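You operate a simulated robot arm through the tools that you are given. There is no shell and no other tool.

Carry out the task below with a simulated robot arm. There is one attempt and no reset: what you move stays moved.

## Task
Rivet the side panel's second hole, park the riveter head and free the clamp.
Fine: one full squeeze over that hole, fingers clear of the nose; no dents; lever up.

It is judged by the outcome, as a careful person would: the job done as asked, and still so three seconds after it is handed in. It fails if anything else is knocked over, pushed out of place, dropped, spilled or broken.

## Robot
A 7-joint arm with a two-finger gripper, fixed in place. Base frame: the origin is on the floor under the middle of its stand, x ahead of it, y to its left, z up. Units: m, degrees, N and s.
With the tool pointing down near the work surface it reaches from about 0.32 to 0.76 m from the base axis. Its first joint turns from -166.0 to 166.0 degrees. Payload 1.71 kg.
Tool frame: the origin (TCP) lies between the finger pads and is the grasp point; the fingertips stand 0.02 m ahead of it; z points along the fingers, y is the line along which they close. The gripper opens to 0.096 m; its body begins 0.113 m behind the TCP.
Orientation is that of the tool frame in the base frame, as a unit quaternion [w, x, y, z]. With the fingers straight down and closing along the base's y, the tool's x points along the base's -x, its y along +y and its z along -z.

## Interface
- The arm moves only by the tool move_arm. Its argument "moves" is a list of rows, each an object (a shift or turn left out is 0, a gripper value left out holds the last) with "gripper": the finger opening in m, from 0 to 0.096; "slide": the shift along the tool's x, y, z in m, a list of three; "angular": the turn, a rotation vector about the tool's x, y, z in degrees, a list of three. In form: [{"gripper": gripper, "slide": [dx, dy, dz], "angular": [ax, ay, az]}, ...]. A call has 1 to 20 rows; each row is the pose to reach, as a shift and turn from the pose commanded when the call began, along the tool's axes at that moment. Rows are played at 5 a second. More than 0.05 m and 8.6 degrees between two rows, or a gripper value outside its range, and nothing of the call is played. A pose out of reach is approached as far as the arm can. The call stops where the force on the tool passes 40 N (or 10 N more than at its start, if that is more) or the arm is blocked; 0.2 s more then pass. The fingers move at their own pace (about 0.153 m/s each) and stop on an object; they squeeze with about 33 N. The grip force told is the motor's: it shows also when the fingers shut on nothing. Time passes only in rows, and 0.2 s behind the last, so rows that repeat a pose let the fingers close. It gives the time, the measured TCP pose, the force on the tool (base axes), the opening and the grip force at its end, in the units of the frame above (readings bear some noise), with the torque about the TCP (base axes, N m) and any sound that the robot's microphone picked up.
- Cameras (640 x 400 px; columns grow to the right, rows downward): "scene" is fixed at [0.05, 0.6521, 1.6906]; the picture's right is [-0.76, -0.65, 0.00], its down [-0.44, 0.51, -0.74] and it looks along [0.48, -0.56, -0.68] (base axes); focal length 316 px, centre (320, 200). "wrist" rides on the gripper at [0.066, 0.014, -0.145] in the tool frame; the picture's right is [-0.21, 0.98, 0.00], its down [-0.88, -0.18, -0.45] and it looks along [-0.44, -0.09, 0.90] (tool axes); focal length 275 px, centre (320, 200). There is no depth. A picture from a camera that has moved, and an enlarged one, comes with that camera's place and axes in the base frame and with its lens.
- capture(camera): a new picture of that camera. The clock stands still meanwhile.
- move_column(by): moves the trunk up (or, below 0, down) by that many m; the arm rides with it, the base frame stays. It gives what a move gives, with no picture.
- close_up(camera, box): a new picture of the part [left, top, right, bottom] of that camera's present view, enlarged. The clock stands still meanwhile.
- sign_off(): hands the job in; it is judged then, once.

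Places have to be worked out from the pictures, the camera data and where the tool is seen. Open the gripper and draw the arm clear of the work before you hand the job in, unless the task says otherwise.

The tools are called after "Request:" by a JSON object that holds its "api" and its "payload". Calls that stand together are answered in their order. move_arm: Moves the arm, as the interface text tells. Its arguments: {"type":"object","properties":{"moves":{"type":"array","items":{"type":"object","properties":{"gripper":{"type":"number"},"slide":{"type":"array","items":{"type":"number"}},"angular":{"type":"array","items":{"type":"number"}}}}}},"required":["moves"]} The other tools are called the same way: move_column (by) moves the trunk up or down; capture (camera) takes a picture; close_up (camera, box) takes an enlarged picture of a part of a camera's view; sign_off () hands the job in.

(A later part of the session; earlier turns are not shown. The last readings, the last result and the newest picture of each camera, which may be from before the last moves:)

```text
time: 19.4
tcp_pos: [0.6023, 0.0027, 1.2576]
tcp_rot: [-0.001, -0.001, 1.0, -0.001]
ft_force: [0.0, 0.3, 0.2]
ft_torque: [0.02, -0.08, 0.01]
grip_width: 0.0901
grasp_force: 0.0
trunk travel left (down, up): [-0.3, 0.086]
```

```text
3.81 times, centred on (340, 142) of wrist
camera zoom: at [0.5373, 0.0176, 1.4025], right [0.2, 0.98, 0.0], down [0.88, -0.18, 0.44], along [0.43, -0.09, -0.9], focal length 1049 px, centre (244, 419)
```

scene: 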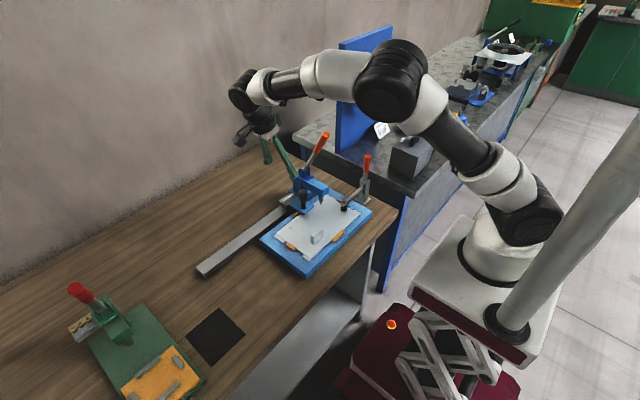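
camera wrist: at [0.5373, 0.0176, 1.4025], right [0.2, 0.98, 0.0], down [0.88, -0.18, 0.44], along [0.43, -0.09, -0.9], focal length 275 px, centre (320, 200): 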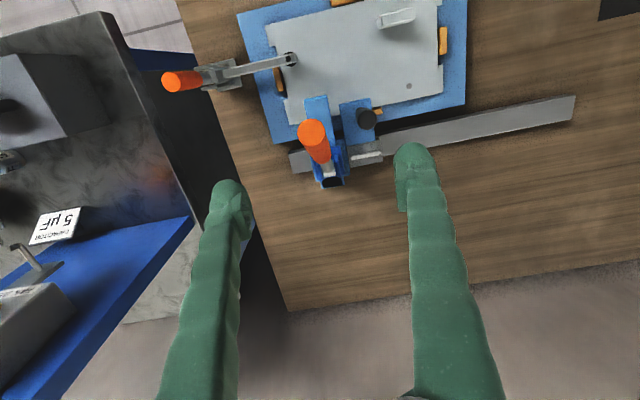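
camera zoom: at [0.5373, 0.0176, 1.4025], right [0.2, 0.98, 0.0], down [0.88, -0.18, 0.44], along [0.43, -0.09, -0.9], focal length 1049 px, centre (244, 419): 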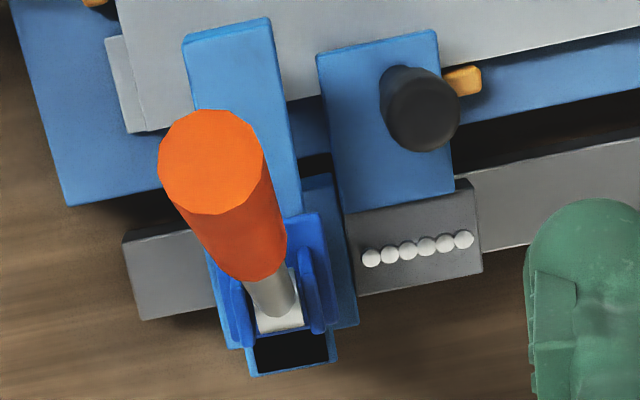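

The lever passes centrally between the fingers. I descend 0.107 m around the orange grip and then close on it.

Request:
{"api": "move_arm", "payload": {"moves": [{"slide": [0.0, 0, 0.027]}, {"slide": [0.0, 0, 0.054]}, {"slide": [0.0, 0, 0.081]}, {"slide": [0.001, -0.001, 0.107]}, {"slide": [0.001, -0.001, 0.107]}]}}

Request:
{"api": "close_up", "payload": {"camera": "scene", "box": [260, 95, 380, 210]}}

Request:
{"api": "capture", "payload": {"camera": "wrist"}}

```text
time: 20.6
tcp_pos: [0.5983, 0.0027, 1.1484]
tcp_rot: [-0.001, 0.001, 1.0, 0.001]
ft_force: [0.0, 0.0, -0.2]
ft_torque: [0.0, -0.03, 0.01]
grip_width: 0.0899
grasp_force: 0.1
trunk travel left (down, up): [-0.3, 0.086]
```

```text
3.48 times, centred on (320, 152) of scene
camera zoom: at [0.05, 0.6521, 1.6906], right [-0.76, -0.65, 0.0], down [-0.44, 0.51, -0.74], along [0.48, -0.56, -0.68], focal length 1100 px, centre (320, 365)
```

zoom: 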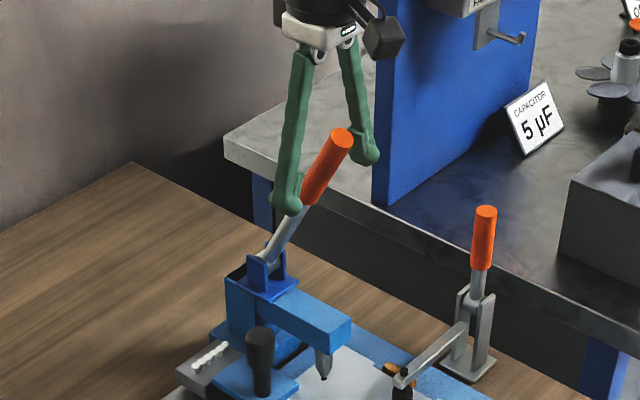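

```text
taken
camera wrist: at [0.5342, 0.0173, 1.2934], right [0.21, 0.98, 0.0], down [0.88, -0.18, 0.44], along [0.43, -0.09, -0.9], focal length 275 px, centre (320, 200)
```

wrist: 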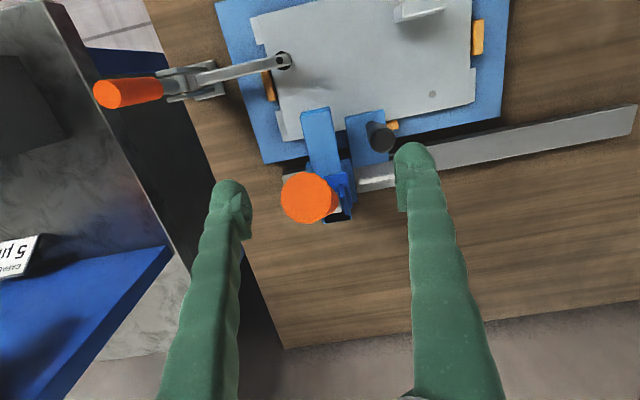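

Centred on the handle. I close the fingers on the orange grip.

Request:
{"api": "move_arm", "payload": {"moves": [{"gripper": 0.06}, {"gripper": 0.025}, {"gripper": 0.02}, {"gripper": 0.02}]}}

Request:
{"api": "close_up", "payload": {"camera": "scene", "box": [260, 95, 380, 210]}}

```text
time: 21.6
tcp_pos: [0.5986, 0.0016, 1.1474]
tcp_rot: [-0.002, 0.0, 1.0, 0.0]
ft_force: [-0.4, -3.7, -0.8]
ft_torque: [-0.01, 0.08, -0.03]
grip_width: 0.0228
grasp_force: 2.1
trunk travel left (down, up): [-0.3, 0.086]
```

```text
3.48 times, centred on (320, 152) of scene
camera zoom: at [0.05, 0.6521, 1.6906], right [-0.76, -0.65, 0.0], down [-0.44, 0.51, -0.74], along [0.48, -0.56, -0.68], focal length 1100 px, centre (320, 365)
```

zoom: 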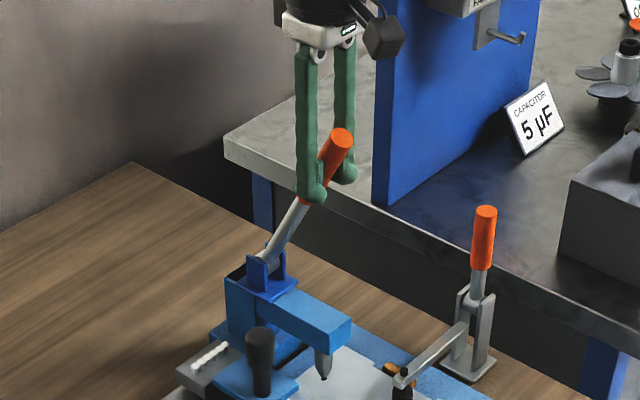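

Request:
{"api": "move_arm", "payload": {"moves": [{"gripper": 0.018}, {"gripper": 0.018}, {"gripper": 0.018}]}}

```text
time: 22.4
tcp_pos: [0.5987, 0.001, 1.1484]
tcp_rot: [-0.002, 0.0, 1.0, 0.001]
ft_force: [-0.3, -5.5, -0.7]
ft_torque: [-0.07, 0.06, -0.03]
grip_width: 0.0221
grasp_force: 3.2
trunk travel left (down, up): [-0.3, 0.086]
```

Grip is still light (3 N), so I command a full squeeze and check that it holds.

Request:
{"api": "move_arm", "payload": {"moves": [{"gripper": 0.005}, {"gripper": 0.005}, {"gripper": 0.005}]}}

Request:
{"api": "capture", "payload": {"camera": "wrist"}}

```text
time: 23.2
tcp_pos: [0.5992, 0.0024, 1.148]
tcp_rot: [-0.001, 0.0, 1.0, 0.0]
ft_force: [0.0, -8.0, 0.3]
ft_torque: [-0.1, -0.09, -0.08]
grip_width: 0.0193
grasp_force: 35.0
trunk travel left (down, up): [-0.3, 0.086]
```

```text
taken
camera wrist: at [0.5348, 0.016, 1.2935], right [0.21, 0.98, 0.0], down [0.88, -0.18, 0.44], along [0.43, -0.09, -0.9], focal length 275 px, centre (320, 200)
```

wrist: 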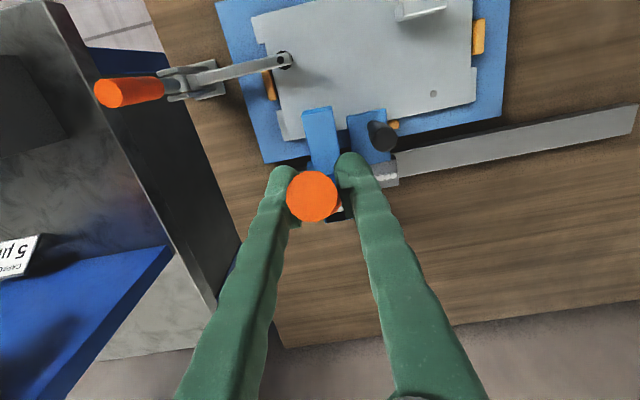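

Now gripped at 35 N, with -8 N sideways in y that could push the carriage; I shift 1.5 mm toward -y to relieve it and check nose alignment.

Request:
{"api": "move_arm", "payload": {"moves": [{"slide": [0, -0.001, 0], "gripper": 0.005}, {"slide": [0, -0.0015, 0], "gripper": 0.005}, {"slide": [0, -0.0015, 0], "gripper": 0.005}]}}

Request:
{"api": "close_up", "payload": {"camera": "scene", "box": [305, 190, 335, 215]}}

```text
time: 24.0
tcp_pos: [0.6007, 0.0005, 1.1475]
tcp_rot: [-0.002, -0.001, 1.0, 0.0]
ft_force: [-2.2, -2.3, 0.8]
ft_torque: [0.07, 0.05, 0.06]
grip_width: 0.0192
grasp_force: 35.2
trunk travel left (down, up): [-0.3, 0.086]
```

```text
16.00 times, centred on (320, 202) of scene
camera zoom: at [0.05, 0.6521, 1.6906], right [-0.76, -0.65, 0.0], down [-0.44, 0.51, -0.74], along [0.48, -0.56, -0.68], focal length 5058 px, centre (320, 160)
```

zoom: 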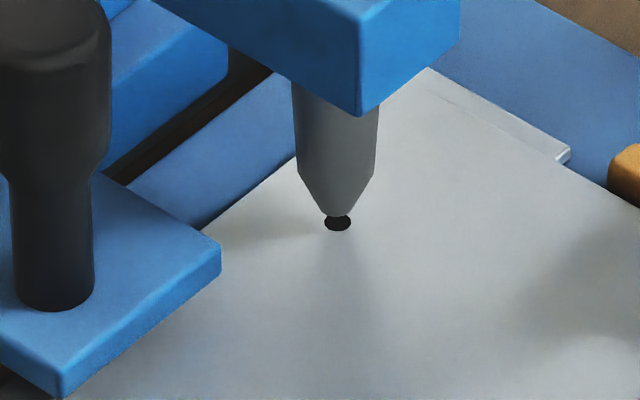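

Alignment still holds within about 0.4 mm. I start pulling the lever along its arc (pivot ≈ (0.68, 0.995), radius 0.172) — first about 7.5°.

Request:
{"api": "move_arm", "payload": {"moves": [{"slide": [0.0064, 0, 0.0036], "gripper": 0.005}, {"slide": [0.0129, 0, 0.0077], "gripper": 0.005}, {"slide": [0.0193, 0, 0.0117], "gripper": 0.005}]}}

Request:
{"api": "close_up", "payload": {"camera": "scene", "box": [260, 95, 380, 210]}}

Request:
{"api": "close_up", "payload": {"camera": "scene", "box": [305, 190, 335, 215]}}

```text
time: 24.8
tcp_pos: [0.5809, 0.0006, 1.1361]
tcp_rot: [0.0, 0.0, 1.0, 0.0]
ft_force: [6.4, -2.5, 4.5]
ft_torque: [0.02, -1.16, -0.03]
grip_width: 0.0172
grasp_force: 34.9
trunk travel left (down, up): [-0.3, 0.086]
```

```text
3.48 times, centred on (320, 152) of scene
camera zoom: at [0.05, 0.6521, 1.6906], right [-0.76, -0.65, 0.0], down [-0.44, 0.51, -0.74], along [0.48, -0.56, -0.68], focal length 1100 px, centre (320, 365)
```

zoom: 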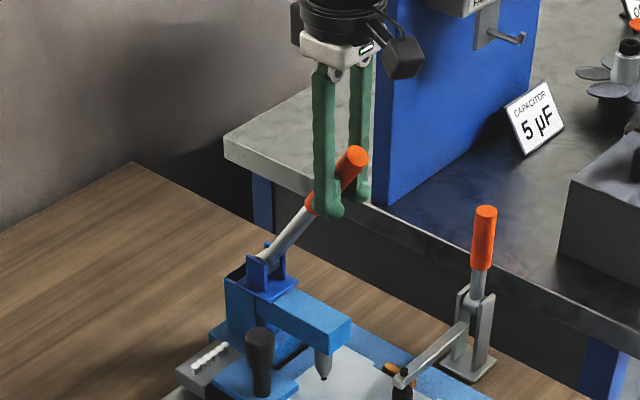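

```text
16.00 times, centred on (320, 202) of scene
camera zoom: at [0.05, 0.6521, 1.6906], right [-0.76, -0.65, 0.0], down [-0.44, 0.51, -0.74], along [0.48, -0.56, -0.68], focal length 5058 px, centre (320, 160)
```

zoom: 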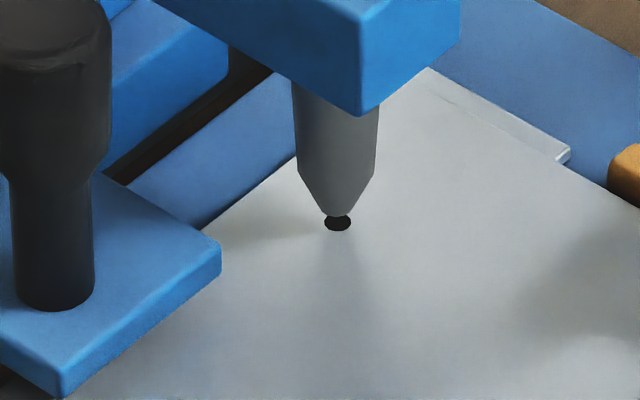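

The lever follows with about 8 N of resistance and the nose hasn't moved sideways. I continue the arc another 15°, letting the tool pitch along partly.

Request:
{"api": "move_arm", "payload": {"moves": [{"slide": [0.009, 0, 0.0067], "angular": [0, -2.5, 0], "gripper": 0.005}, {"slide": [0.0175, 0, 0.0141], "angular": [0, -5, 0], "gripper": 0.005}, {"slide": [0.0256, 0, 0.0219], "angular": [0, -7.5, 0], "gripper": 0.005}, {"slide": [0.0331, 0, 0.0303], "angular": [0, -10, 0], "gripper": 0.005}]}}

Request:
{"api": "close_up", "payload": {"camera": "scene", "box": [260, 95, 380, 210]}}

Request:
{"api": "close_up", "payload": {"camera": "scene", "box": [305, 190, 335, 215]}}

```text
time: 25.8
tcp_pos: [0.5486, 0.0002, 1.1071]
tcp_rot: [0.086, 0.0, 0.996, 0.0]
ft_force: [10.1, -2.1, -0.5]
ft_torque: [-0.01, -0.91, -0.01]
grip_width: 0.0172
grasp_force: 34.9
trunk travel left (down, up): [-0.3, 0.086]
```

```text
3.48 times, centred on (320, 152) of scene
camera zoom: at [0.05, 0.6521, 1.6906], right [-0.76, -0.65, 0.0], down [-0.44, 0.51, -0.74], along [0.48, -0.56, -0.68], focal length 1100 px, centre (320, 365)
```

zoom: 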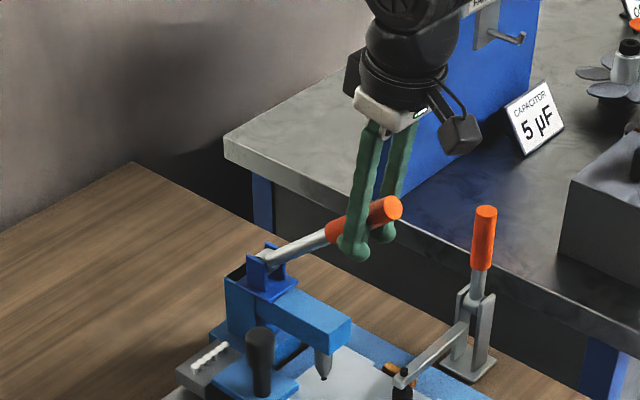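

```text
16.00 times, centred on (320, 202) of scene
camera zoom: at [0.05, 0.6521, 1.6906], right [-0.76, -0.65, 0.0], down [-0.44, 0.51, -0.74], along [0.48, -0.56, -0.68], focal length 5058 px, centre (320, 160)
```

zoom: 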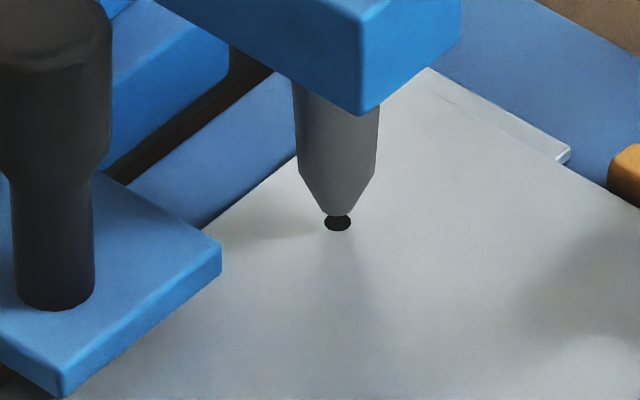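

The lever is now at about 50° from vertical, still smooth. I continue to ~65°, trimming the radius by 1 mm.

Request:
{"api": "move_arm", "payload": {"moves": [{"slide": [0.0077, 0, 0.0082], "angular": [0, -2.5, 0], "gripper": 0.005}, {"slide": [0.0155, 0, 0.0161], "angular": [0, -5, 0], "gripper": 0.005}, {"slide": [0.0228, 0, 0.0246], "angular": [0, -7.5, 0], "gripper": 0.005}, {"slide": [0.0296, 0, 0.0336], "angular": [0, -10, 0], "gripper": 0.005}]}}

Request:
{"api": "close_up", "payload": {"camera": "scene", "box": [260, 95, 380, 210]}}

Request:
{"api": "close_up", "payload": {"camera": "scene", "box": [305, 190, 335, 215]}}

```text
time: 26.8
tcp_pos: [0.5241, 0.0004, 1.0681]
tcp_rot: [0.172, -0.001, 0.985, 0.001]
ft_force: [4.7, 1.8, 4.8]
ft_torque: [-0.05, -0.98, 0.0]
grip_width: 0.0172
grasp_force: 34.5
trunk travel left (down, up): [-0.3, 0.086]
```

```text
3.48 times, centred on (320, 152) of scene
camera zoom: at [0.05, 0.6521, 1.6906], right [-0.76, -0.65, 0.0], down [-0.44, 0.51, -0.74], along [0.48, -0.56, -0.68], focal length 1100 px, centre (320, 365)
```

zoom: 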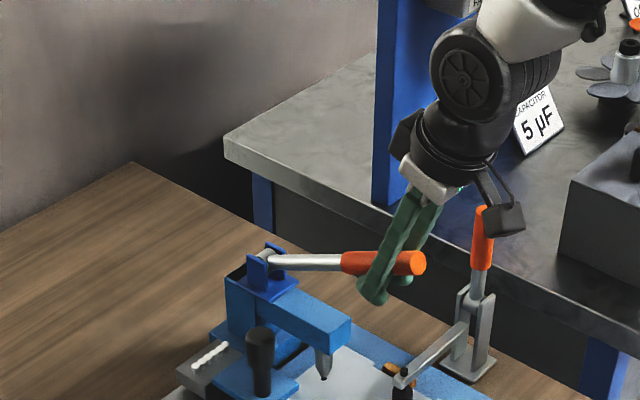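

```text
16.00 times, centred on (320, 202) of scene
camera zoom: at [0.05, 0.6521, 1.6906], right [-0.76, -0.65, 0.0], down [-0.44, 0.51, -0.74], along [0.48, -0.56, -0.68], focal length 5058 px, centre (320, 160)
```

zoom: 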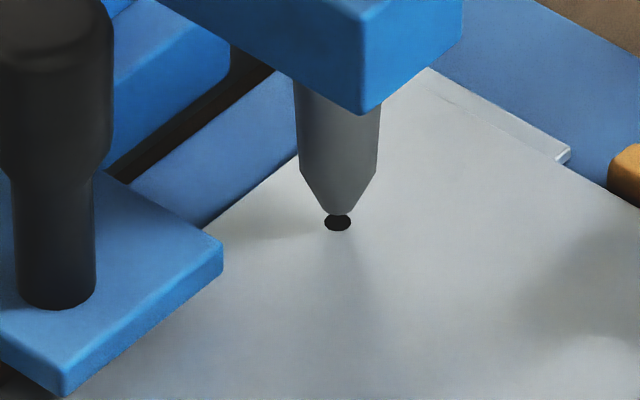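

Lever at ~65°, nose still over the hole. I continue to ~80°.

Request:
{"api": "move_arm", "payload": {"moves": [{"slide": [0.0077, 0, 0.0082], "angular": [0, -1.5, 0], "gripper": 0.005}, {"slide": [0.0148, 0, 0.0169], "angular": [0, -3, 0], "gripper": 0.005}, {"slide": [0.0213, 0, 0.026], "angular": [0, -4.5, 0], "gripper": 0.005}, {"slide": [0.0272, 0, 0.0355], "angular": [0, -6, 0], "gripper": 0.005}]}}

Request:
{"api": "close_up", "payload": {"camera": "scene", "box": [260, 95, 380, 210]}}

Request:
{"api": "close_up", "payload": {"camera": "scene", "box": [305, 190, 335, 215]}}

```text
time: 27.8
tcp_pos: [0.5108, 0.0019, 1.0211]
tcp_rot: [0.219, -0.002, 0.976, 0.0]
ft_force: [0.2, 1.2, 0.3]
ft_torque: [-0.02, 0.05, -0.01]
grip_width: 0.0049
grasp_force: 0.0
trunk travel left (down, up): [-0.3, 0.086]
```

```text
3.48 times, centred on (320, 152) of scene
camera zoom: at [0.05, 0.6521, 1.6906], right [-0.76, -0.65, 0.0], down [-0.44, 0.51, -0.74], along [0.48, -0.56, -0.68], focal length 1100 px, centre (320, 365)
```

zoom: 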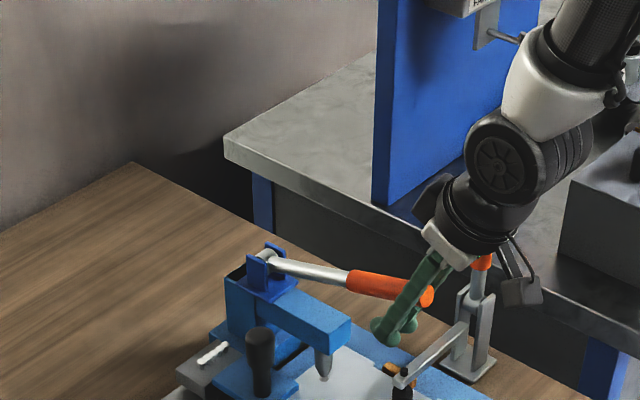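

```text
16.00 times, centred on (320, 202) of scene
camera zoom: at [0.05, 0.6521, 1.6906], right [-0.76, -0.65, 0.0], down [-0.44, 0.51, -0.74], along [0.48, -0.56, -0.68], focal length 5058 px, centre (320, 160)
```

zoom: 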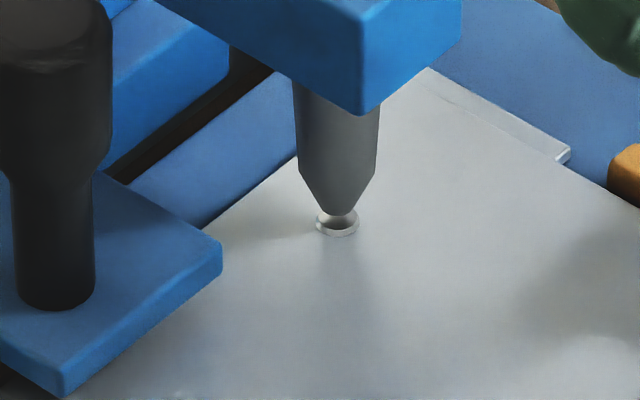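

A rivet now shows in hole 2, but the pads slipped off the handle (opening 5 mm, no load); the lever looks to be at about 72° from vertical between the fingers. I look closely before doing anything.

Request:
{"api": "capture", "payload": {"camera": "wrist"}}

Request:
{"api": "close_up", "payload": {"camera": "scene", "box": [290, 150, 370, 210]}}

Request:
{"api": "close_up", "payload": {"camera": "scene", "box": [312, 196, 330, 209]}}

Request:
{"api": "close_up", "payload": {"camera": "scene", "box": [258, 225, 282, 240]}}

```text
taken
camera wrist: at [0.3892, 0.016, 1.1249], right [0.19, 0.98, 0.09], down [0.6, -0.18, 0.78], along [0.78, -0.09, -0.62], focal length 275 px, centre (320, 200)
```

wrist: 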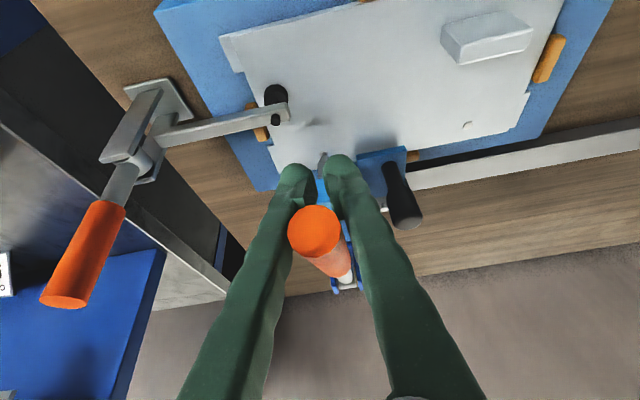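

```text
6.67 times, centred on (330, 180) of scene
camera zoom: at [0.05, 0.6521, 1.6906], right [-0.76, -0.65, 0.0], down [-0.44, 0.51, -0.74], along [0.48, -0.56, -0.68], focal length 2107 px, centre (253, 333)
```

zoom: 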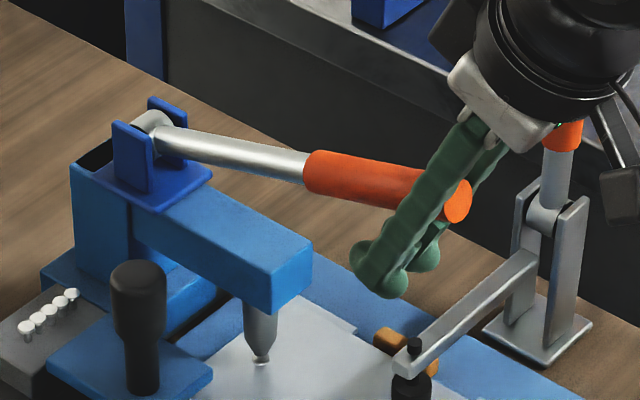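

```text
16.00 times, centred on (321, 202) of scene
camera zoom: at [0.05, 0.6521, 1.6906], right [-0.76, -0.65, 0.0], down [-0.44, 0.51, -0.74], along [0.48, -0.56, -0.68], focal length 5058 px, centre (304, 160)
```

zoom: 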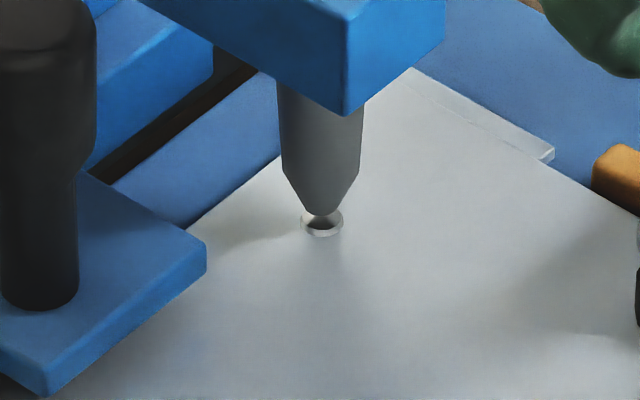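

```text
16.00 times, centred on (270, 232) of scene
camera zoom: at [0.05, 0.6521, 1.6906], right [-0.76, -0.65, 0.0], down [-0.44, 0.51, -0.74], along [0.48, -0.56, -0.68], focal length 5058 px, centre (1120, -320)
```

zoom: 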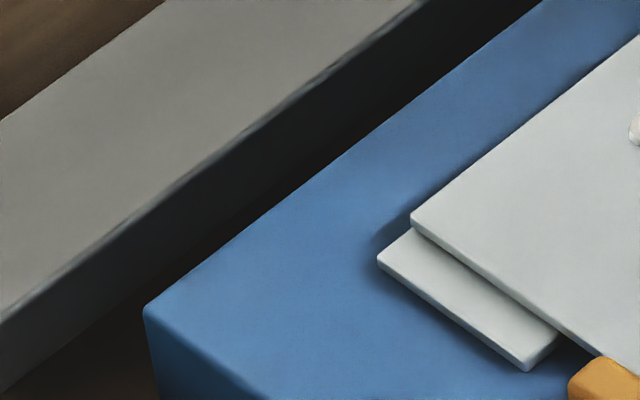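

One rivet left the tray (6→5) and one sits in hole 2, so the squeeze completed (lever stroke ≈45° to its stop). The lever end is now near (0.483, 0.0015, 1.061); I open, move the pads back onto the handle and look before regripping to raise it.

Request:
{"api": "move_arm", "payload": {"moves": [{"gripper": 0.06}, {"gripper": 0.06}, {"slide": [-0.01, 0, -0.0108], "gripper": 0.06}, {"slide": [-0.0198, 0, -0.0215], "gripper": 0.06}, {"slide": [-0.0198, 0, -0.0215], "gripper": 0.06}]}}

Request:
{"api": "close_up", "payload": {"camera": "scene", "box": [290, 150, 370, 210]}}

Request:
{"api": "capture", "payload": {"camera": "wrist"}}

```text
time: 29.0
tcp_pos: [0.5198, 0.0014, 1.0525]
tcp_rot: [0.223, 0.0, 0.975, 0.0]
ft_force: [0.0, -0.8, 0.4]
ft_torque: [0.0, 0.0, -0.02]
grip_width: 0.0599
grasp_force: 0.0
trunk travel left (down, up): [-0.3, 0.086]
```

```text
6.67 times, centred on (330, 180) of scene
camera zoom: at [0.05, 0.6521, 1.6906], right [-0.76, -0.65, 0.0], down [-0.44, 0.51, -0.74], along [0.48, -0.56, -0.68], focal length 2107 px, centre (253, 333)
```

zoom: 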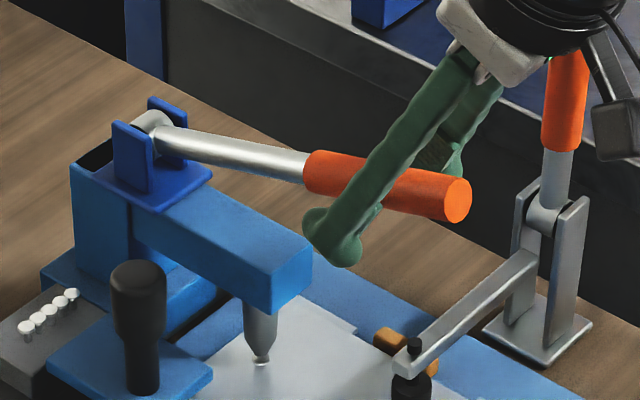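

```text
taken
camera wrist: at [0.3981, 0.0156, 1.1549], right [0.18, 0.98, 0.09], down [0.6, -0.18, 0.78], along [0.78, -0.09, -0.62], focal length 275 px, centre (320, 200)
```

wrist: 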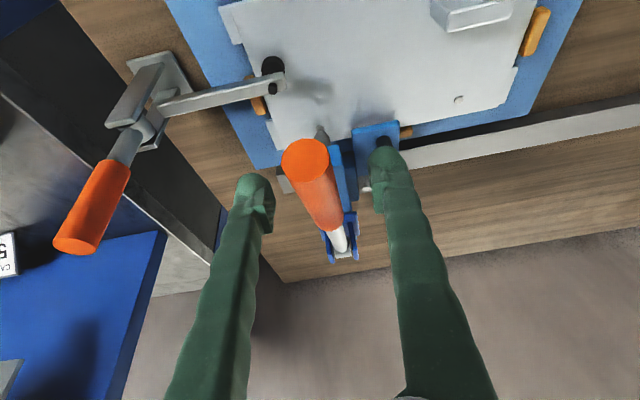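

The lever stayed at its lower position and runs between the pads, TCP about 3 mm above its axis. I lower 3 mm and regrip.

Request:
{"api": "move_arm", "payload": {"moves": [{"slide": [0.0013, 0, 0.0027], "gripper": 0.06}, {"slide": [0.0013, 0, 0.0027], "gripper": 0.02}, {"slide": [0.0013, 0, 0.0027], "gripper": 0.005}, {"slide": [0.0013, 0, 0.0027], "gripper": 0.005}, {"slide": [0.0013, 0, 0.0027], "gripper": 0.005}]}}

Request:
{"api": "close_up", "payload": {"camera": "scene", "box": [290, 150, 370, 210]}}

```text
time: 30.2
tcp_pos: [0.5196, -0.0004, 1.0509]
tcp_rot: [0.224, 0.0, 0.975, 0.0]
ft_force: [1.6, 0.0, 0.5]
ft_torque: [0.06, -0.14, 0.01]
grip_width: 0.0174
grasp_force: 34.9
trunk travel left (down, up): [-0.3, 0.086]
```

```text
6.67 times, centred on (330, 180) of scene
camera zoom: at [0.05, 0.6521, 1.6906], right [-0.76, -0.65, 0.0], down [-0.44, 0.51, -0.74], along [0.48, -0.56, -0.68], focal length 2107 px, centre (253, 333)
```

zoom: 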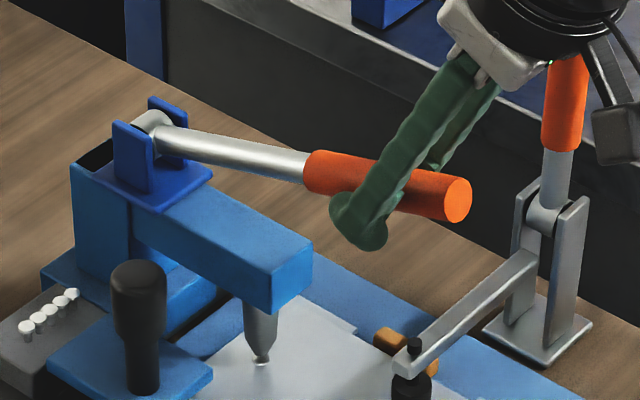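

Firm grip again with no side load. I raise the lever along the reverse arc, first 20°.

Request:
{"api": "move_arm", "payload": {"moves": [{"slide": [-0.0105, 0, -0.0096], "angular": [0, 2.9, 0], "gripper": 0.005}, {"slide": [-0.0222, 0, -0.0187], "angular": [0, 5.8, 0], "gripper": 0.005}, {"slide": [-0.0347, 0, -0.0267], "angular": [0, 8.7, 0], "gripper": 0.005}, {"slide": [-0.0479, 0, -0.0336], "angular": [0, 11.6, 0], "gripper": 0.005}]}}

Request:
{"api": "close_up", "payload": {"camera": "scene", "box": [260, 95, 380, 210]}}

```text
time: 31.2
tcp_pos: [0.5453, 0.0001, 1.1017]
tcp_rot: [0.123, 0.0, 0.992, 0.0]
ft_force: [-13.5, -2.6, -1.2]
ft_torque: [-0.01, 1.11, -0.02]
grip_width: 0.0176
grasp_force: 34.9
trunk travel left (down, up): [-0.3, 0.086]
```

```text
3.48 times, centred on (320, 152) of scene
camera zoom: at [0.05, 0.6521, 1.6906], right [-0.76, -0.65, 0.0], down [-0.44, 0.51, -0.74], along [0.48, -0.56, -0.68], focal length 1100 px, centre (320, 365)
```

zoom: 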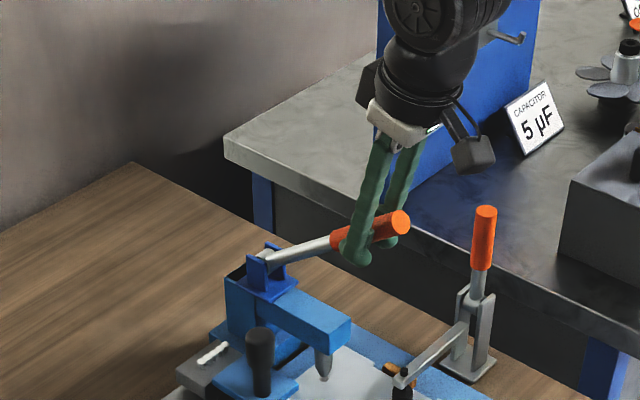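

The lever rises smoothly (~9 N). I continue the arc to its start angle of ~27°.

Request:
{"api": "move_arm", "payload": {"moves": [{"slide": [-0.0114, 0, -0.0096], "angular": [0, 2.8, 0], "gripper": 0.005}, {"slide": [-0.0245, 0, -0.0169], "angular": [0, 5.6, 0], "gripper": 0.005}, {"slide": [-0.0381, 0, -0.023], "angular": [0, 8.4, 0], "gripper": 0.005}, {"slide": [-0.0522, 0, -0.028], "angular": [0, 11.2, 0], "gripper": 0.005}, {"slide": [-0.0638, 0, -0.0311], "angular": [0, 14, 0], "gripper": 0.005}]}}

Request:
{"api": "close_up", "payload": {"camera": "scene", "box": [260, 95, 380, 210]}}

Request:
{"api": "close_up", "payload": {"camera": "scene", "box": [305, 190, 335, 215]}}

```text
time: 32.4
tcp_pos: [0.5988, -0.0006, 1.1468]
tcp_rot: [-0.001, -0.001, 1.0, 0.0]
ft_force: [-19.9, 2.4, -16.0]
ft_torque: [0.02, -0.72, 0.02]
grip_width: 0.018
grasp_force: 34.5
trunk travel left (down, up): [-0.3, 0.086]
```

```text
3.48 times, centred on (320, 152) of scene
camera zoom: at [0.05, 0.6521, 1.6906], right [-0.76, -0.65, 0.0], down [-0.44, 0.51, -0.74], along [0.48, -0.56, -0.68], focal length 1100 px, centre (320, 365)
```

zoom: 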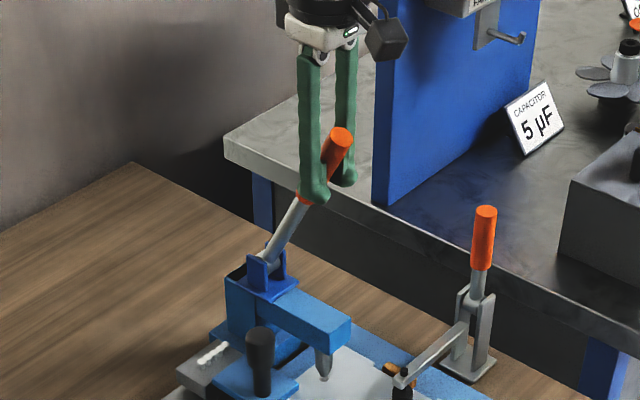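

```text
16.00 times, centred on (320, 202) of scene
camera zoom: at [0.05, 0.6521, 1.6906], right [-0.76, -0.65, 0.0], down [-0.44, 0.51, -0.74], along [0.48, -0.56, -0.68], focal length 5058 px, centre (320, 160)
```

zoom: 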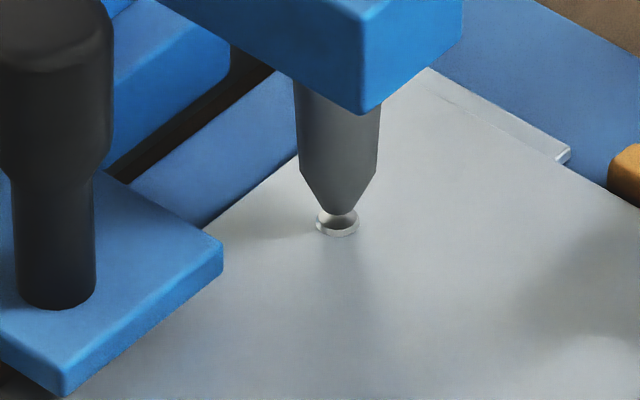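

The lever is back at its upper stop (25 N against it). I relax the preload a few mm, open, and lift straight up off the handle.

Request:
{"api": "move_arm", "payload": {"moves": [{"slide": [0.003, 0.0, 0.0015], "gripper": 0.005}, {"slide": [0.003, 0.0, 0.0015], "gripper": 0.05}, {"slide": [0.003, 0.0, 0.0015], "gripper": 0.09}, {"slide": [0.003, 0.0, 0.0015], "gripper": 0.09}, {"slide": [0.003, 0, -0.035]}, {"slide": [0.003, 0, -0.07]}, {"slide": [0.003, 0, -0.11]}]}}

Request:
{"api": "close_up", "payload": {"camera": "scene", "box": [260, 95, 380, 210]}}

```text
time: 34.0
tcp_pos: [0.5968, 0.0012, 1.259]
tcp_rot: [0.003, 0.0, 1.0, 0.0]
ft_force: [-0.3, -0.5, -1.3]
ft_torque: [0.01, -0.06, 0.0]
grip_width: 0.0898
grasp_force: 0.1
trunk travel left (down, up): [-0.3, 0.086]
```

```text
3.48 times, centred on (320, 152) of scene
camera zoom: at [0.05, 0.6521, 1.6906], right [-0.76, -0.65, 0.0], down [-0.44, 0.51, -0.74], along [0.48, -0.56, -0.68], focal length 1100 px, centre (320, 365)
```

zoom: 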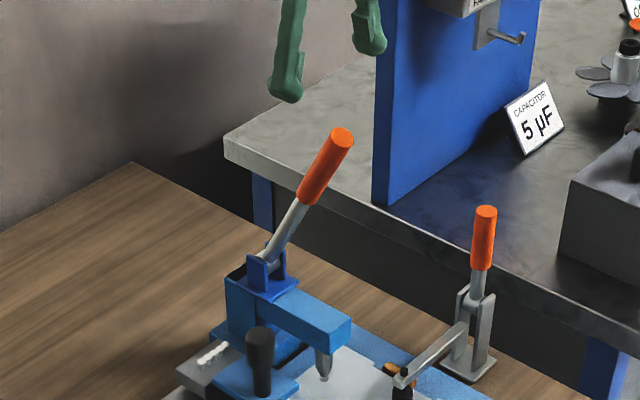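

Lever is up and the rivet is set. Now I rotate the gripper 90° again, moving to +y at safe height, to regrasp the knob for parking the head at the free (+y) end of the rail, off the panel.

Request:
{"api": "move_arm", "payload": {"moves": [{"slide": [0.0043, 0.018, 0], "angular": [0, 0, 8.2]}, {"slide": [0.0085, 0.036, 0], "angular": [0, 0, 16.4]}, {"slide": [0.0128, 0.054, 0], "angular": [0, 0, 24.6]}, {"slide": [0.017, 0.072, 0], "angular": [0, 0, 32.8]}, {"slide": [0.0213, 0.09, 0], "angular": [0, 0, 41]}, {"slide": [0.0256, 0.108, 0], "angular": [0, 0, 49.2]}, {"slide": [0.03, 0.126, 0], "angular": [0, 0, 57.4]}, {"slide": [0.034, 0.144, 0], "angular": [0, 0, 65.6]}, {"slide": [0.0384, 0.162, 0], "angular": [0, 0, 73.8]}, {"slide": [0.0427, 0.18, 0], "angular": [0, 0, 82]}, {"slide": [0.047, 0.198, 0], "angular": [0, 0, 90]}]}}

Request:
{"api": "capture", "payload": {"camera": "wrist"}}

Request:
{"api": "close_up", "payload": {"camera": "scene", "box": [270, 185, 330, 235]}}

```text
time: 36.4
tcp_pos: [0.5499, 0.1995, 1.2588]
tcp_rot: [0.002, 0.708, 0.707, 0.001]
ft_force: [0.1, 0.4, 0.5]
ft_torque: [-0.04, 0.0, -0.03]
grip_width: 0.09
grasp_force: 0.1
trunk travel left (down, up): [-0.3, 0.086]
```

```text
taken
camera wrist: at [0.5643, 0.2659, 1.4035], right [0.98, -0.21, 0.0], down [-0.19, -0.88, 0.44], along [-0.09, -0.43, -0.9], focal length 275 px, centre (320, 200)
```

wrist: 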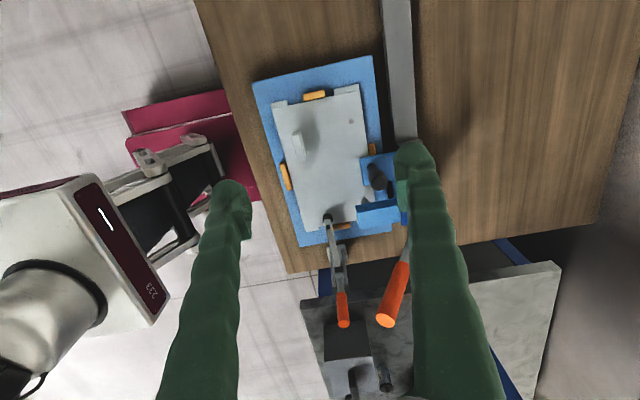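

```text
8.00 times, centred on (300, 210) of scene
camera zoom: at [0.05, 0.6521, 1.6906], right [-0.76, -0.65, 0.0], down [-0.44, 0.51, -0.74], along [0.48, -0.56, -0.68], focal length 2529 px, centre (480, 120)
```

zoom: 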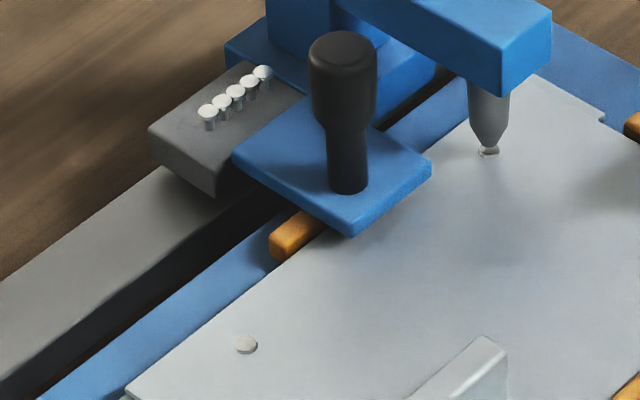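

I move above the knob, now near (0.626, 0.073), with the 15° tilt as before.

Request:
{"api": "move_arm", "payload": {"moves": [{"slide": [-0.0207, 0.0127, 0.033], "angular": [0, -2.5, 0]}, {"slide": [-0.0415, 0.0253, 0.066], "angular": [0, -5, 0]}, {"slide": [-0.0622, 0.038, 0.099], "angular": [0, -7.5, 0]}, {"slide": [-0.083, 0.0507, 0.132], "angular": [0, -10, 0]}, {"slide": [-0.1037, 0.0633, 0.165], "angular": [0, -12.5, 0]}, {"slide": [-0.1245, 0.076, 0.198], "angular": [0, -15, 0]}, {"slide": [-0.1245, 0.076, 0.198], "angular": [0, -15, 0]}]}}

Request:
{"api": "capture", "payload": {"camera": "wrist"}}

```text
time: 38.0
tcp_pos: [0.6274, 0.0735, 1.0612]
tcp_rot: [0.094, 0.701, 0.701, -0.091]
ft_force: [-0.3, 0.4, 0.0]
ft_torque: [-0.01, 0.01, 0.02]
grip_width: 0.0899
grasp_force: 0.0
trunk travel left (down, up): [-0.3, 0.086]
```

```text
taken
camera wrist: at [0.642, 0.1757, 1.1837], right [0.98, -0.2, 0.06], down [-0.19, -0.73, 0.66], along [-0.09, -0.65, -0.75], focal length 275 px, centre (320, 200)
```

wrist: 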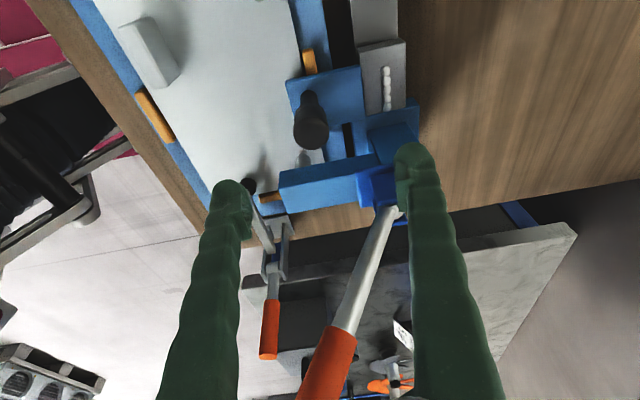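

Knob located at (0.6245, 0.072); I descend around it and close.

Request:
{"api": "move_arm", "payload": {"moves": [{"slide": [0.0066, -0.0008, 0.0254]}, {"slide": [0.0131, -0.0015, 0.0508]}, {"slide": [0.0197, -0.0023, 0.0763]}, {"slide": [0.0262, -0.003, 0.1017]}, {"slide": [0.0262, -0.003, 0.1017]}, {"slide": [0.0262, -0.003, 0.1017], "gripper": 0.05}, {"slide": [0.0262, -0.003, 0.1017], "gripper": 0.018}, {"slide": [0.0262, -0.003, 0.1017], "gripper": 0.018}, {"slide": [0.0262, -0.003, 0.1017], "gripper": 0.018}]}}

Request:
{"api": "capture", "payload": {"camera": "wrist"}}

```text
time: 40.0
tcp_pos: [0.625, 0.0738, 0.9543]
tcp_rot: [0.094, 0.701, 0.701, -0.091]
ft_force: [-0.3, 0.5, -3.5]
ft_torque: [-0.15, -0.04, 0.04]
grip_width: 0.0267
grasp_force: 35.0
trunk travel left (down, up): [-0.3, 0.086]
```

```text
taken
camera wrist: at [0.639, 0.1758, 1.0784], right [0.98, -0.2, 0.06], down [-0.19, -0.73, 0.66], along [-0.09, -0.65, -0.75], focal length 275 px, centre (320, 200)
```

wrist: 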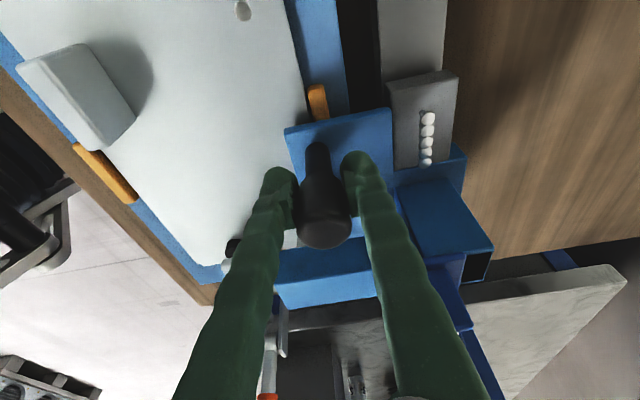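

Good grip with hardly any load. I slide the head back along +y by 0.16 m.

Request:
{"api": "move_arm", "payload": {"moves": [{"slide": [0.0077, 0, -0.0021], "gripper": 0.018}, {"slide": [0.0232, 0, -0.0062], "gripper": 0.018}, {"slide": [0.0386, 0, -0.0104], "gripper": 0.018}, {"slide": [0.0541, 0, -0.0145], "gripper": 0.018}, {"slide": [0.0696, 0, -0.0186], "gripper": 0.018}, {"slide": [0.085, 0, -0.0228], "gripper": 0.018}, {"slide": [0.1005, 0, -0.0269], "gripper": 0.018}, {"slide": [0.116, 0, -0.0311], "gripper": 0.018}, {"slide": [0.1314, 0, -0.0352], "gripper": 0.018}, {"slide": [0.1469, 0, -0.0394], "gripper": 0.018}, {"slide": [0.1546, 0, -0.0414], "gripper": 0.018}]}}

Request:
{"api": "close_up", "payload": {"camera": "scene", "box": [190, 140, 390, 285]}}

```text
time: 42.4
tcp_pos: [0.6255, 0.2351, 0.9548]
tcp_rot: [0.093, 0.701, 0.701, -0.089]
ft_force: [2.0, 3.4, 8.7]
ft_torque: [-0.61, -0.05, 0.11]
grip_width: 0.0264
grasp_force: 34.9
trunk travel left (down, up): [-0.3, 0.086]
```

```text
2.76 times, centred on (290, 212) of scene
camera zoom: at [0.05, 0.6521, 1.6906], right [-0.76, -0.65, 0.0], down [-0.44, 0.51, -0.74], along [0.48, -0.56, -0.68], focal length 872 px, centre (403, 166)
```

zoom: 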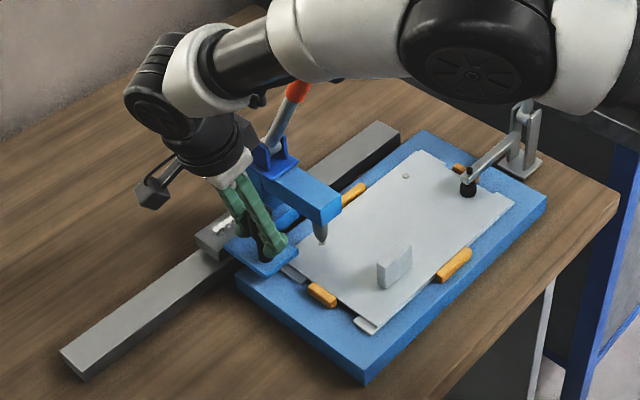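

Both holes now carry rivets. The head slides freely, so I continue toward +y another 0.10 m, clear of the panel.

Request:
{"api": "move_arm", "payload": {"moves": [{"slide": [0.0094, 0, -0.0035], "gripper": 0.018}, {"slide": [0.0215, 0, -0.0068], "gripper": 0.018}, {"slide": [0.0335, 0, -0.01], "gripper": 0.018}, {"slide": [0.0456, 0, -0.0132], "gripper": 0.018}, {"slide": [0.0577, 0, -0.0165], "gripper": 0.018}, {"slide": [0.0698, 0, -0.0197], "gripper": 0.018}, {"slide": [0.0818, 0, -0.023], "gripper": 0.018}, {"slide": [0.0939, 0, -0.0262], "gripper": 0.018}]}}

Request:
{"api": "close_up", "payload": {"camera": "scene", "box": [170, 150, 350, 290]}}

Request:
{"api": "capture", "payload": {"camera": "wrist"}}

```text
time: 44.2
tcp_pos: [0.6257, 0.3339, 0.9556]
tcp_rot: [0.093, 0.7, 0.702, -0.092]
ft_force: [-17.1, 1.1, -6.5]
ft_torque: [-0.28, -0.34, -0.07]
grip_width: 0.0262
grasp_force: 35.1
trunk travel left (down, up): [-0.3, 0.086]
```

```text
2.86 times, centred on (260, 220) of scene
camera zoom: at [0.05, 0.6521, 1.6906], right [-0.76, -0.65, 0.0], down [-0.44, 0.51, -0.74], along [0.48, -0.56, -0.68], focal length 903 px, centre (491, 143)
```

zoom: 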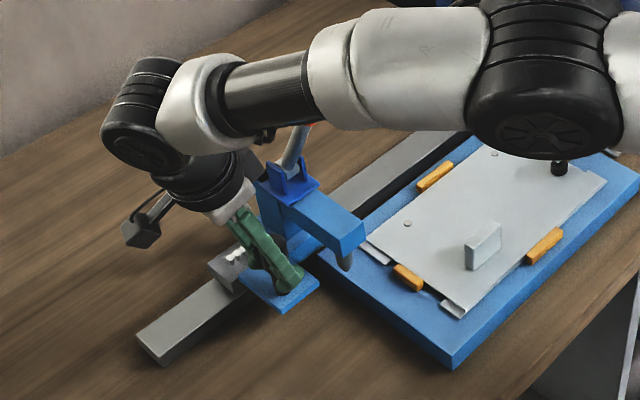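

```text
taken
camera wrist: at [0.6391, 0.4354, 1.0783], right [0.98, -0.2, 0.05], down [-0.18, -0.73, 0.66], along [-0.09, -0.65, -0.75], focal length 275 px, centre (320, 200)
```

wrist: 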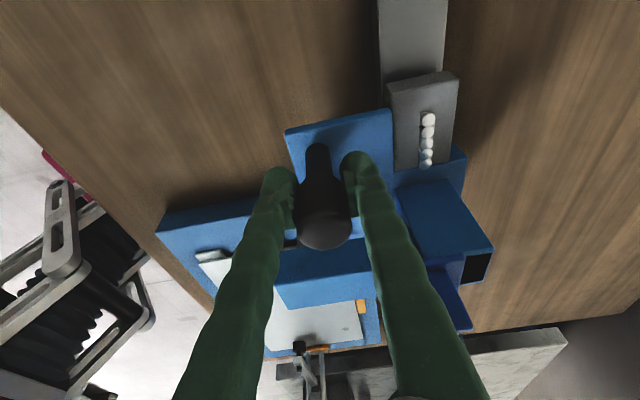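

Now -17 N in x, so the rail or tool drifts slightly; before continuing I check the whole arm against the lever.

Request:
{"api": "capture", "payload": {"camera": "scene"}}

Request:
{"api": "close_up", "payload": {"camera": "scene", "box": [200, 140, 300, 220]}}

```text
taken
```

scene: 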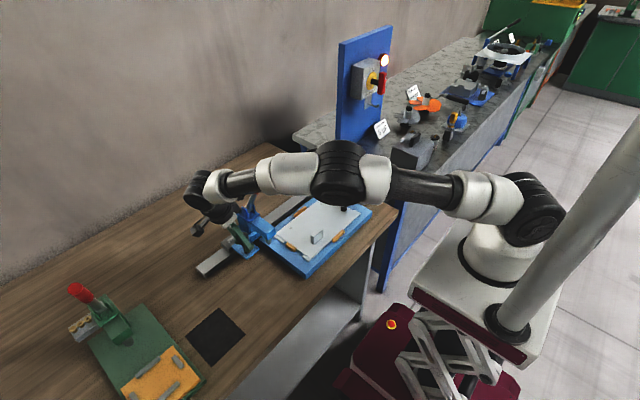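

```text
5.00 times, centred on (250, 180) of scene
camera zoom: at [0.05, 0.6521, 1.6906], right [-0.76, -0.65, 0.0], down [-0.44, 0.51, -0.74], along [0.48, -0.56, -0.68], focal length 1581 px, centre (670, 300)
```

zoom: 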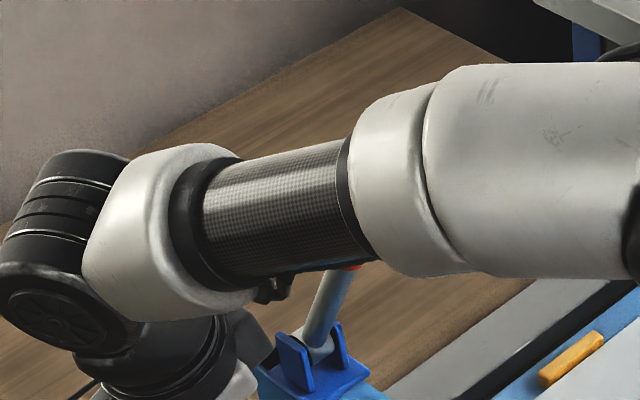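

The forearm passes roughly 6 cm clear of the lever, fine. I relieve x by 3 mm and slide on toward the rail end in small steps, watching for a stop.

Request:
{"api": "move_arm", "payload": {"moves": [{"slide": [0.0, -0.002, 0.0], "gripper": 0.018}, {"slide": [0.0077, -0.003, -0.0021], "gripper": 0.018}, {"slide": [0.0155, -0.003, -0.0041], "gripper": 0.018}, {"slide": [0.0232, -0.003, -0.0062], "gripper": 0.018}, {"slide": [0.029, -0.003, -0.0078], "gripper": 0.018}]}}

Request:
{"api": "close_up", "payload": {"camera": "scene", "box": [170, 150, 350, 290]}}

```text
time: 45.2
tcp_pos: [0.6247, 0.3548, 0.9588]
tcp_rot: [0.101, 0.702, 0.7, -0.085]
ft_force: [55.9, 2.3, -29.8]
ft_torque: [-0.94, 1.35, 0.35]
grip_width: 0.0277
grasp_force: 34.7
trunk travel left (down, up): [-0.3, 0.086]
stopped in row 4: the arm was blocked; the commanded pose is now the measured one
```

```text
2.86 times, centred on (260, 220) of scene
camera zoom: at [0.05, 0.6521, 1.6906], right [-0.76, -0.65, 0.0], down [-0.44, 0.51, -0.74], along [0.48, -0.56, -0.68], focal length 903 px, centre (491, 143)
```

zoom: 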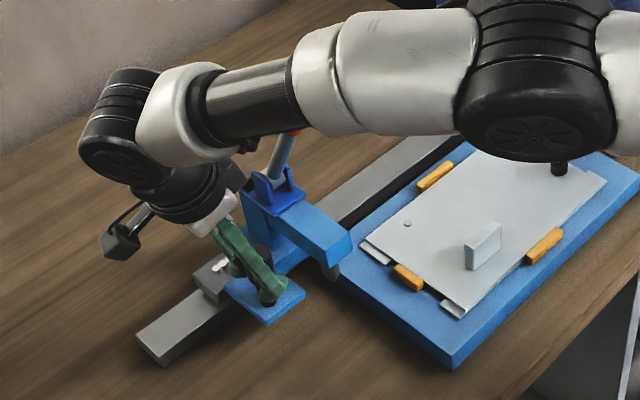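

The arm was blocked at y≈0.355 with 56 N in x — I check whether the forearm touches the lever or the arm is at its reach limit.

Request:
{"api": "close_up", "payload": {"camera": "scene", "box": [200, 150, 300, 230]}}

Request:
{"api": "capture", "payload": {"camera": "wrist"}}

Request:
{"api": "capture", "payload": {"camera": "scene"}}

```text
5.00 times, centred on (250, 190) of scene
camera zoom: at [0.05, 0.6521, 1.6906], right [-0.76, -0.65, 0.0], down [-0.44, 0.51, -0.74], along [0.48, -0.56, -0.68], focal length 1581 px, centre (670, 250)
```

zoom: 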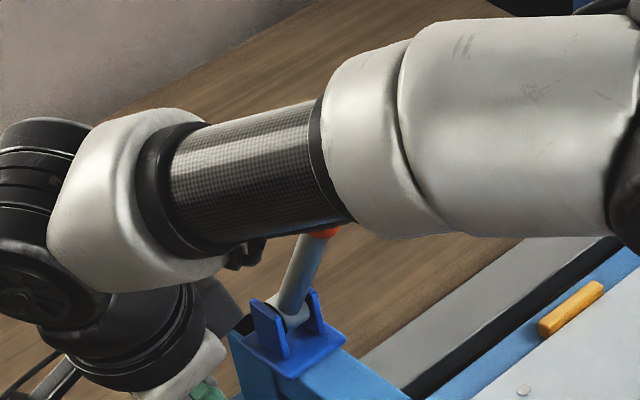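

```text
taken
camera wrist: at [0.6362, 0.4572, 1.0837], right [0.98, -0.2, 0.07], down [-0.2, -0.73, 0.65], along [-0.07, -0.65, -0.75], focal length 275 px, centre (320, 200)
```

wrist: 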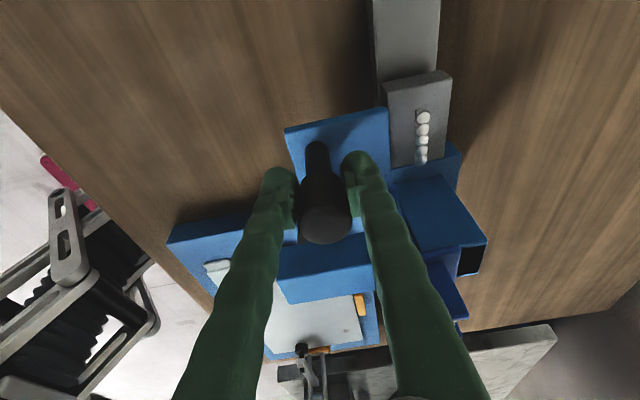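

```text
taken
```

scene: 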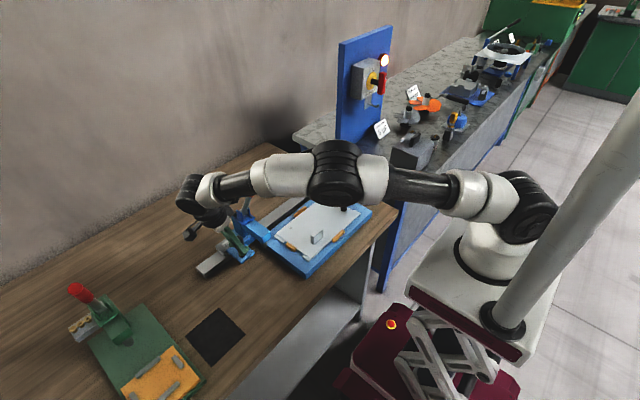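

The arm is stretched nearly straight, so this is the reach limit, not a collision; the lever is still up. I first back off 4 mm to relieve the load while still holding the knob.

Request:
{"api": "move_arm", "payload": {"moves": [{"slide": [-0.002, 0, 0.0005], "gripper": 0.018}, {"slide": [-0.004, 0, 0.001], "gripper": 0.018}]}}

```text
time: 45.5
tcp_pos: [0.6209, 0.3521, 0.9755]
tcp_rot: [0.116, 0.703, 0.698, -0.068]
ft_force: [76.3, 1.4, -24.2]
ft_torque: [0.06, 0.47, 0.71]
grip_width: 0.0333
grasp_force: 34.7
trunk travel left (down, up): [-0.3, 0.086]
stopped in row 1: the force on the tool passed its limit at 76 N (the readings are from after the stop); the commanded pose is now the measured one
```

The load grew and the tool is creeping off pose, so I open the fingers at once to release the knob without moving the arm.

Request:
{"api": "move_arm", "payload": {"moves": [{"gripper": 0.07}, {"gripper": 0.09}]}}

Request:
{"api": "close_up", "payload": {"camera": "scene", "box": [170, 130, 350, 290]}}

Request:
{"api": "capture", "payload": {"camera": "wrist"}}

```text
time: 46.1
tcp_pos: [0.6022, 0.3561, 0.9748]
tcp_rot: [0.108, 0.702, 0.699, -0.077]
ft_force: [-0.3, 0.4, 0.5]
ft_torque: [0.0, -0.07, 0.02]
grip_width: 0.0901
grasp_force: 0.1
trunk travel left (down, up): [-0.3, 0.086]
```

```text
2.50 times, centred on (260, 210) of scene
camera zoom: at [0.05, 0.6521, 1.6906], right [-0.76, -0.65, 0.0], down [-0.44, 0.51, -0.74], along [0.48, -0.56, -0.68], focal length 790 px, centre (470, 175)
```

zoom: 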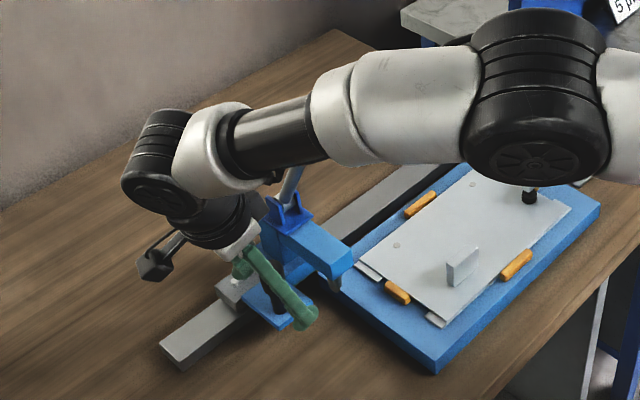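

```text
taken
camera wrist: at [0.6101, 0.458, 1.0991], right [0.98, -0.2, 0.1], down [-0.21, -0.73, 0.65], along [-0.06, -0.65, -0.76], focal length 275 px, centre (320, 200)
```

wrist: 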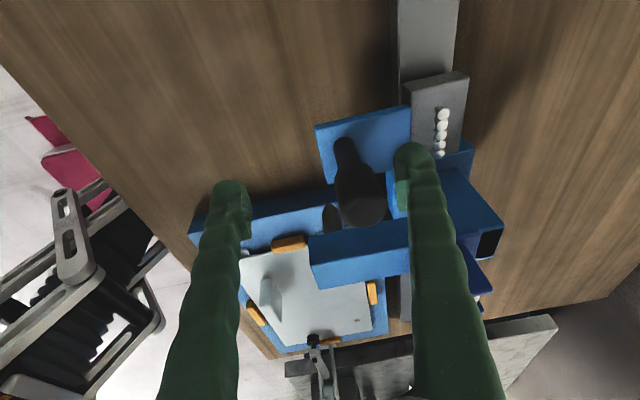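

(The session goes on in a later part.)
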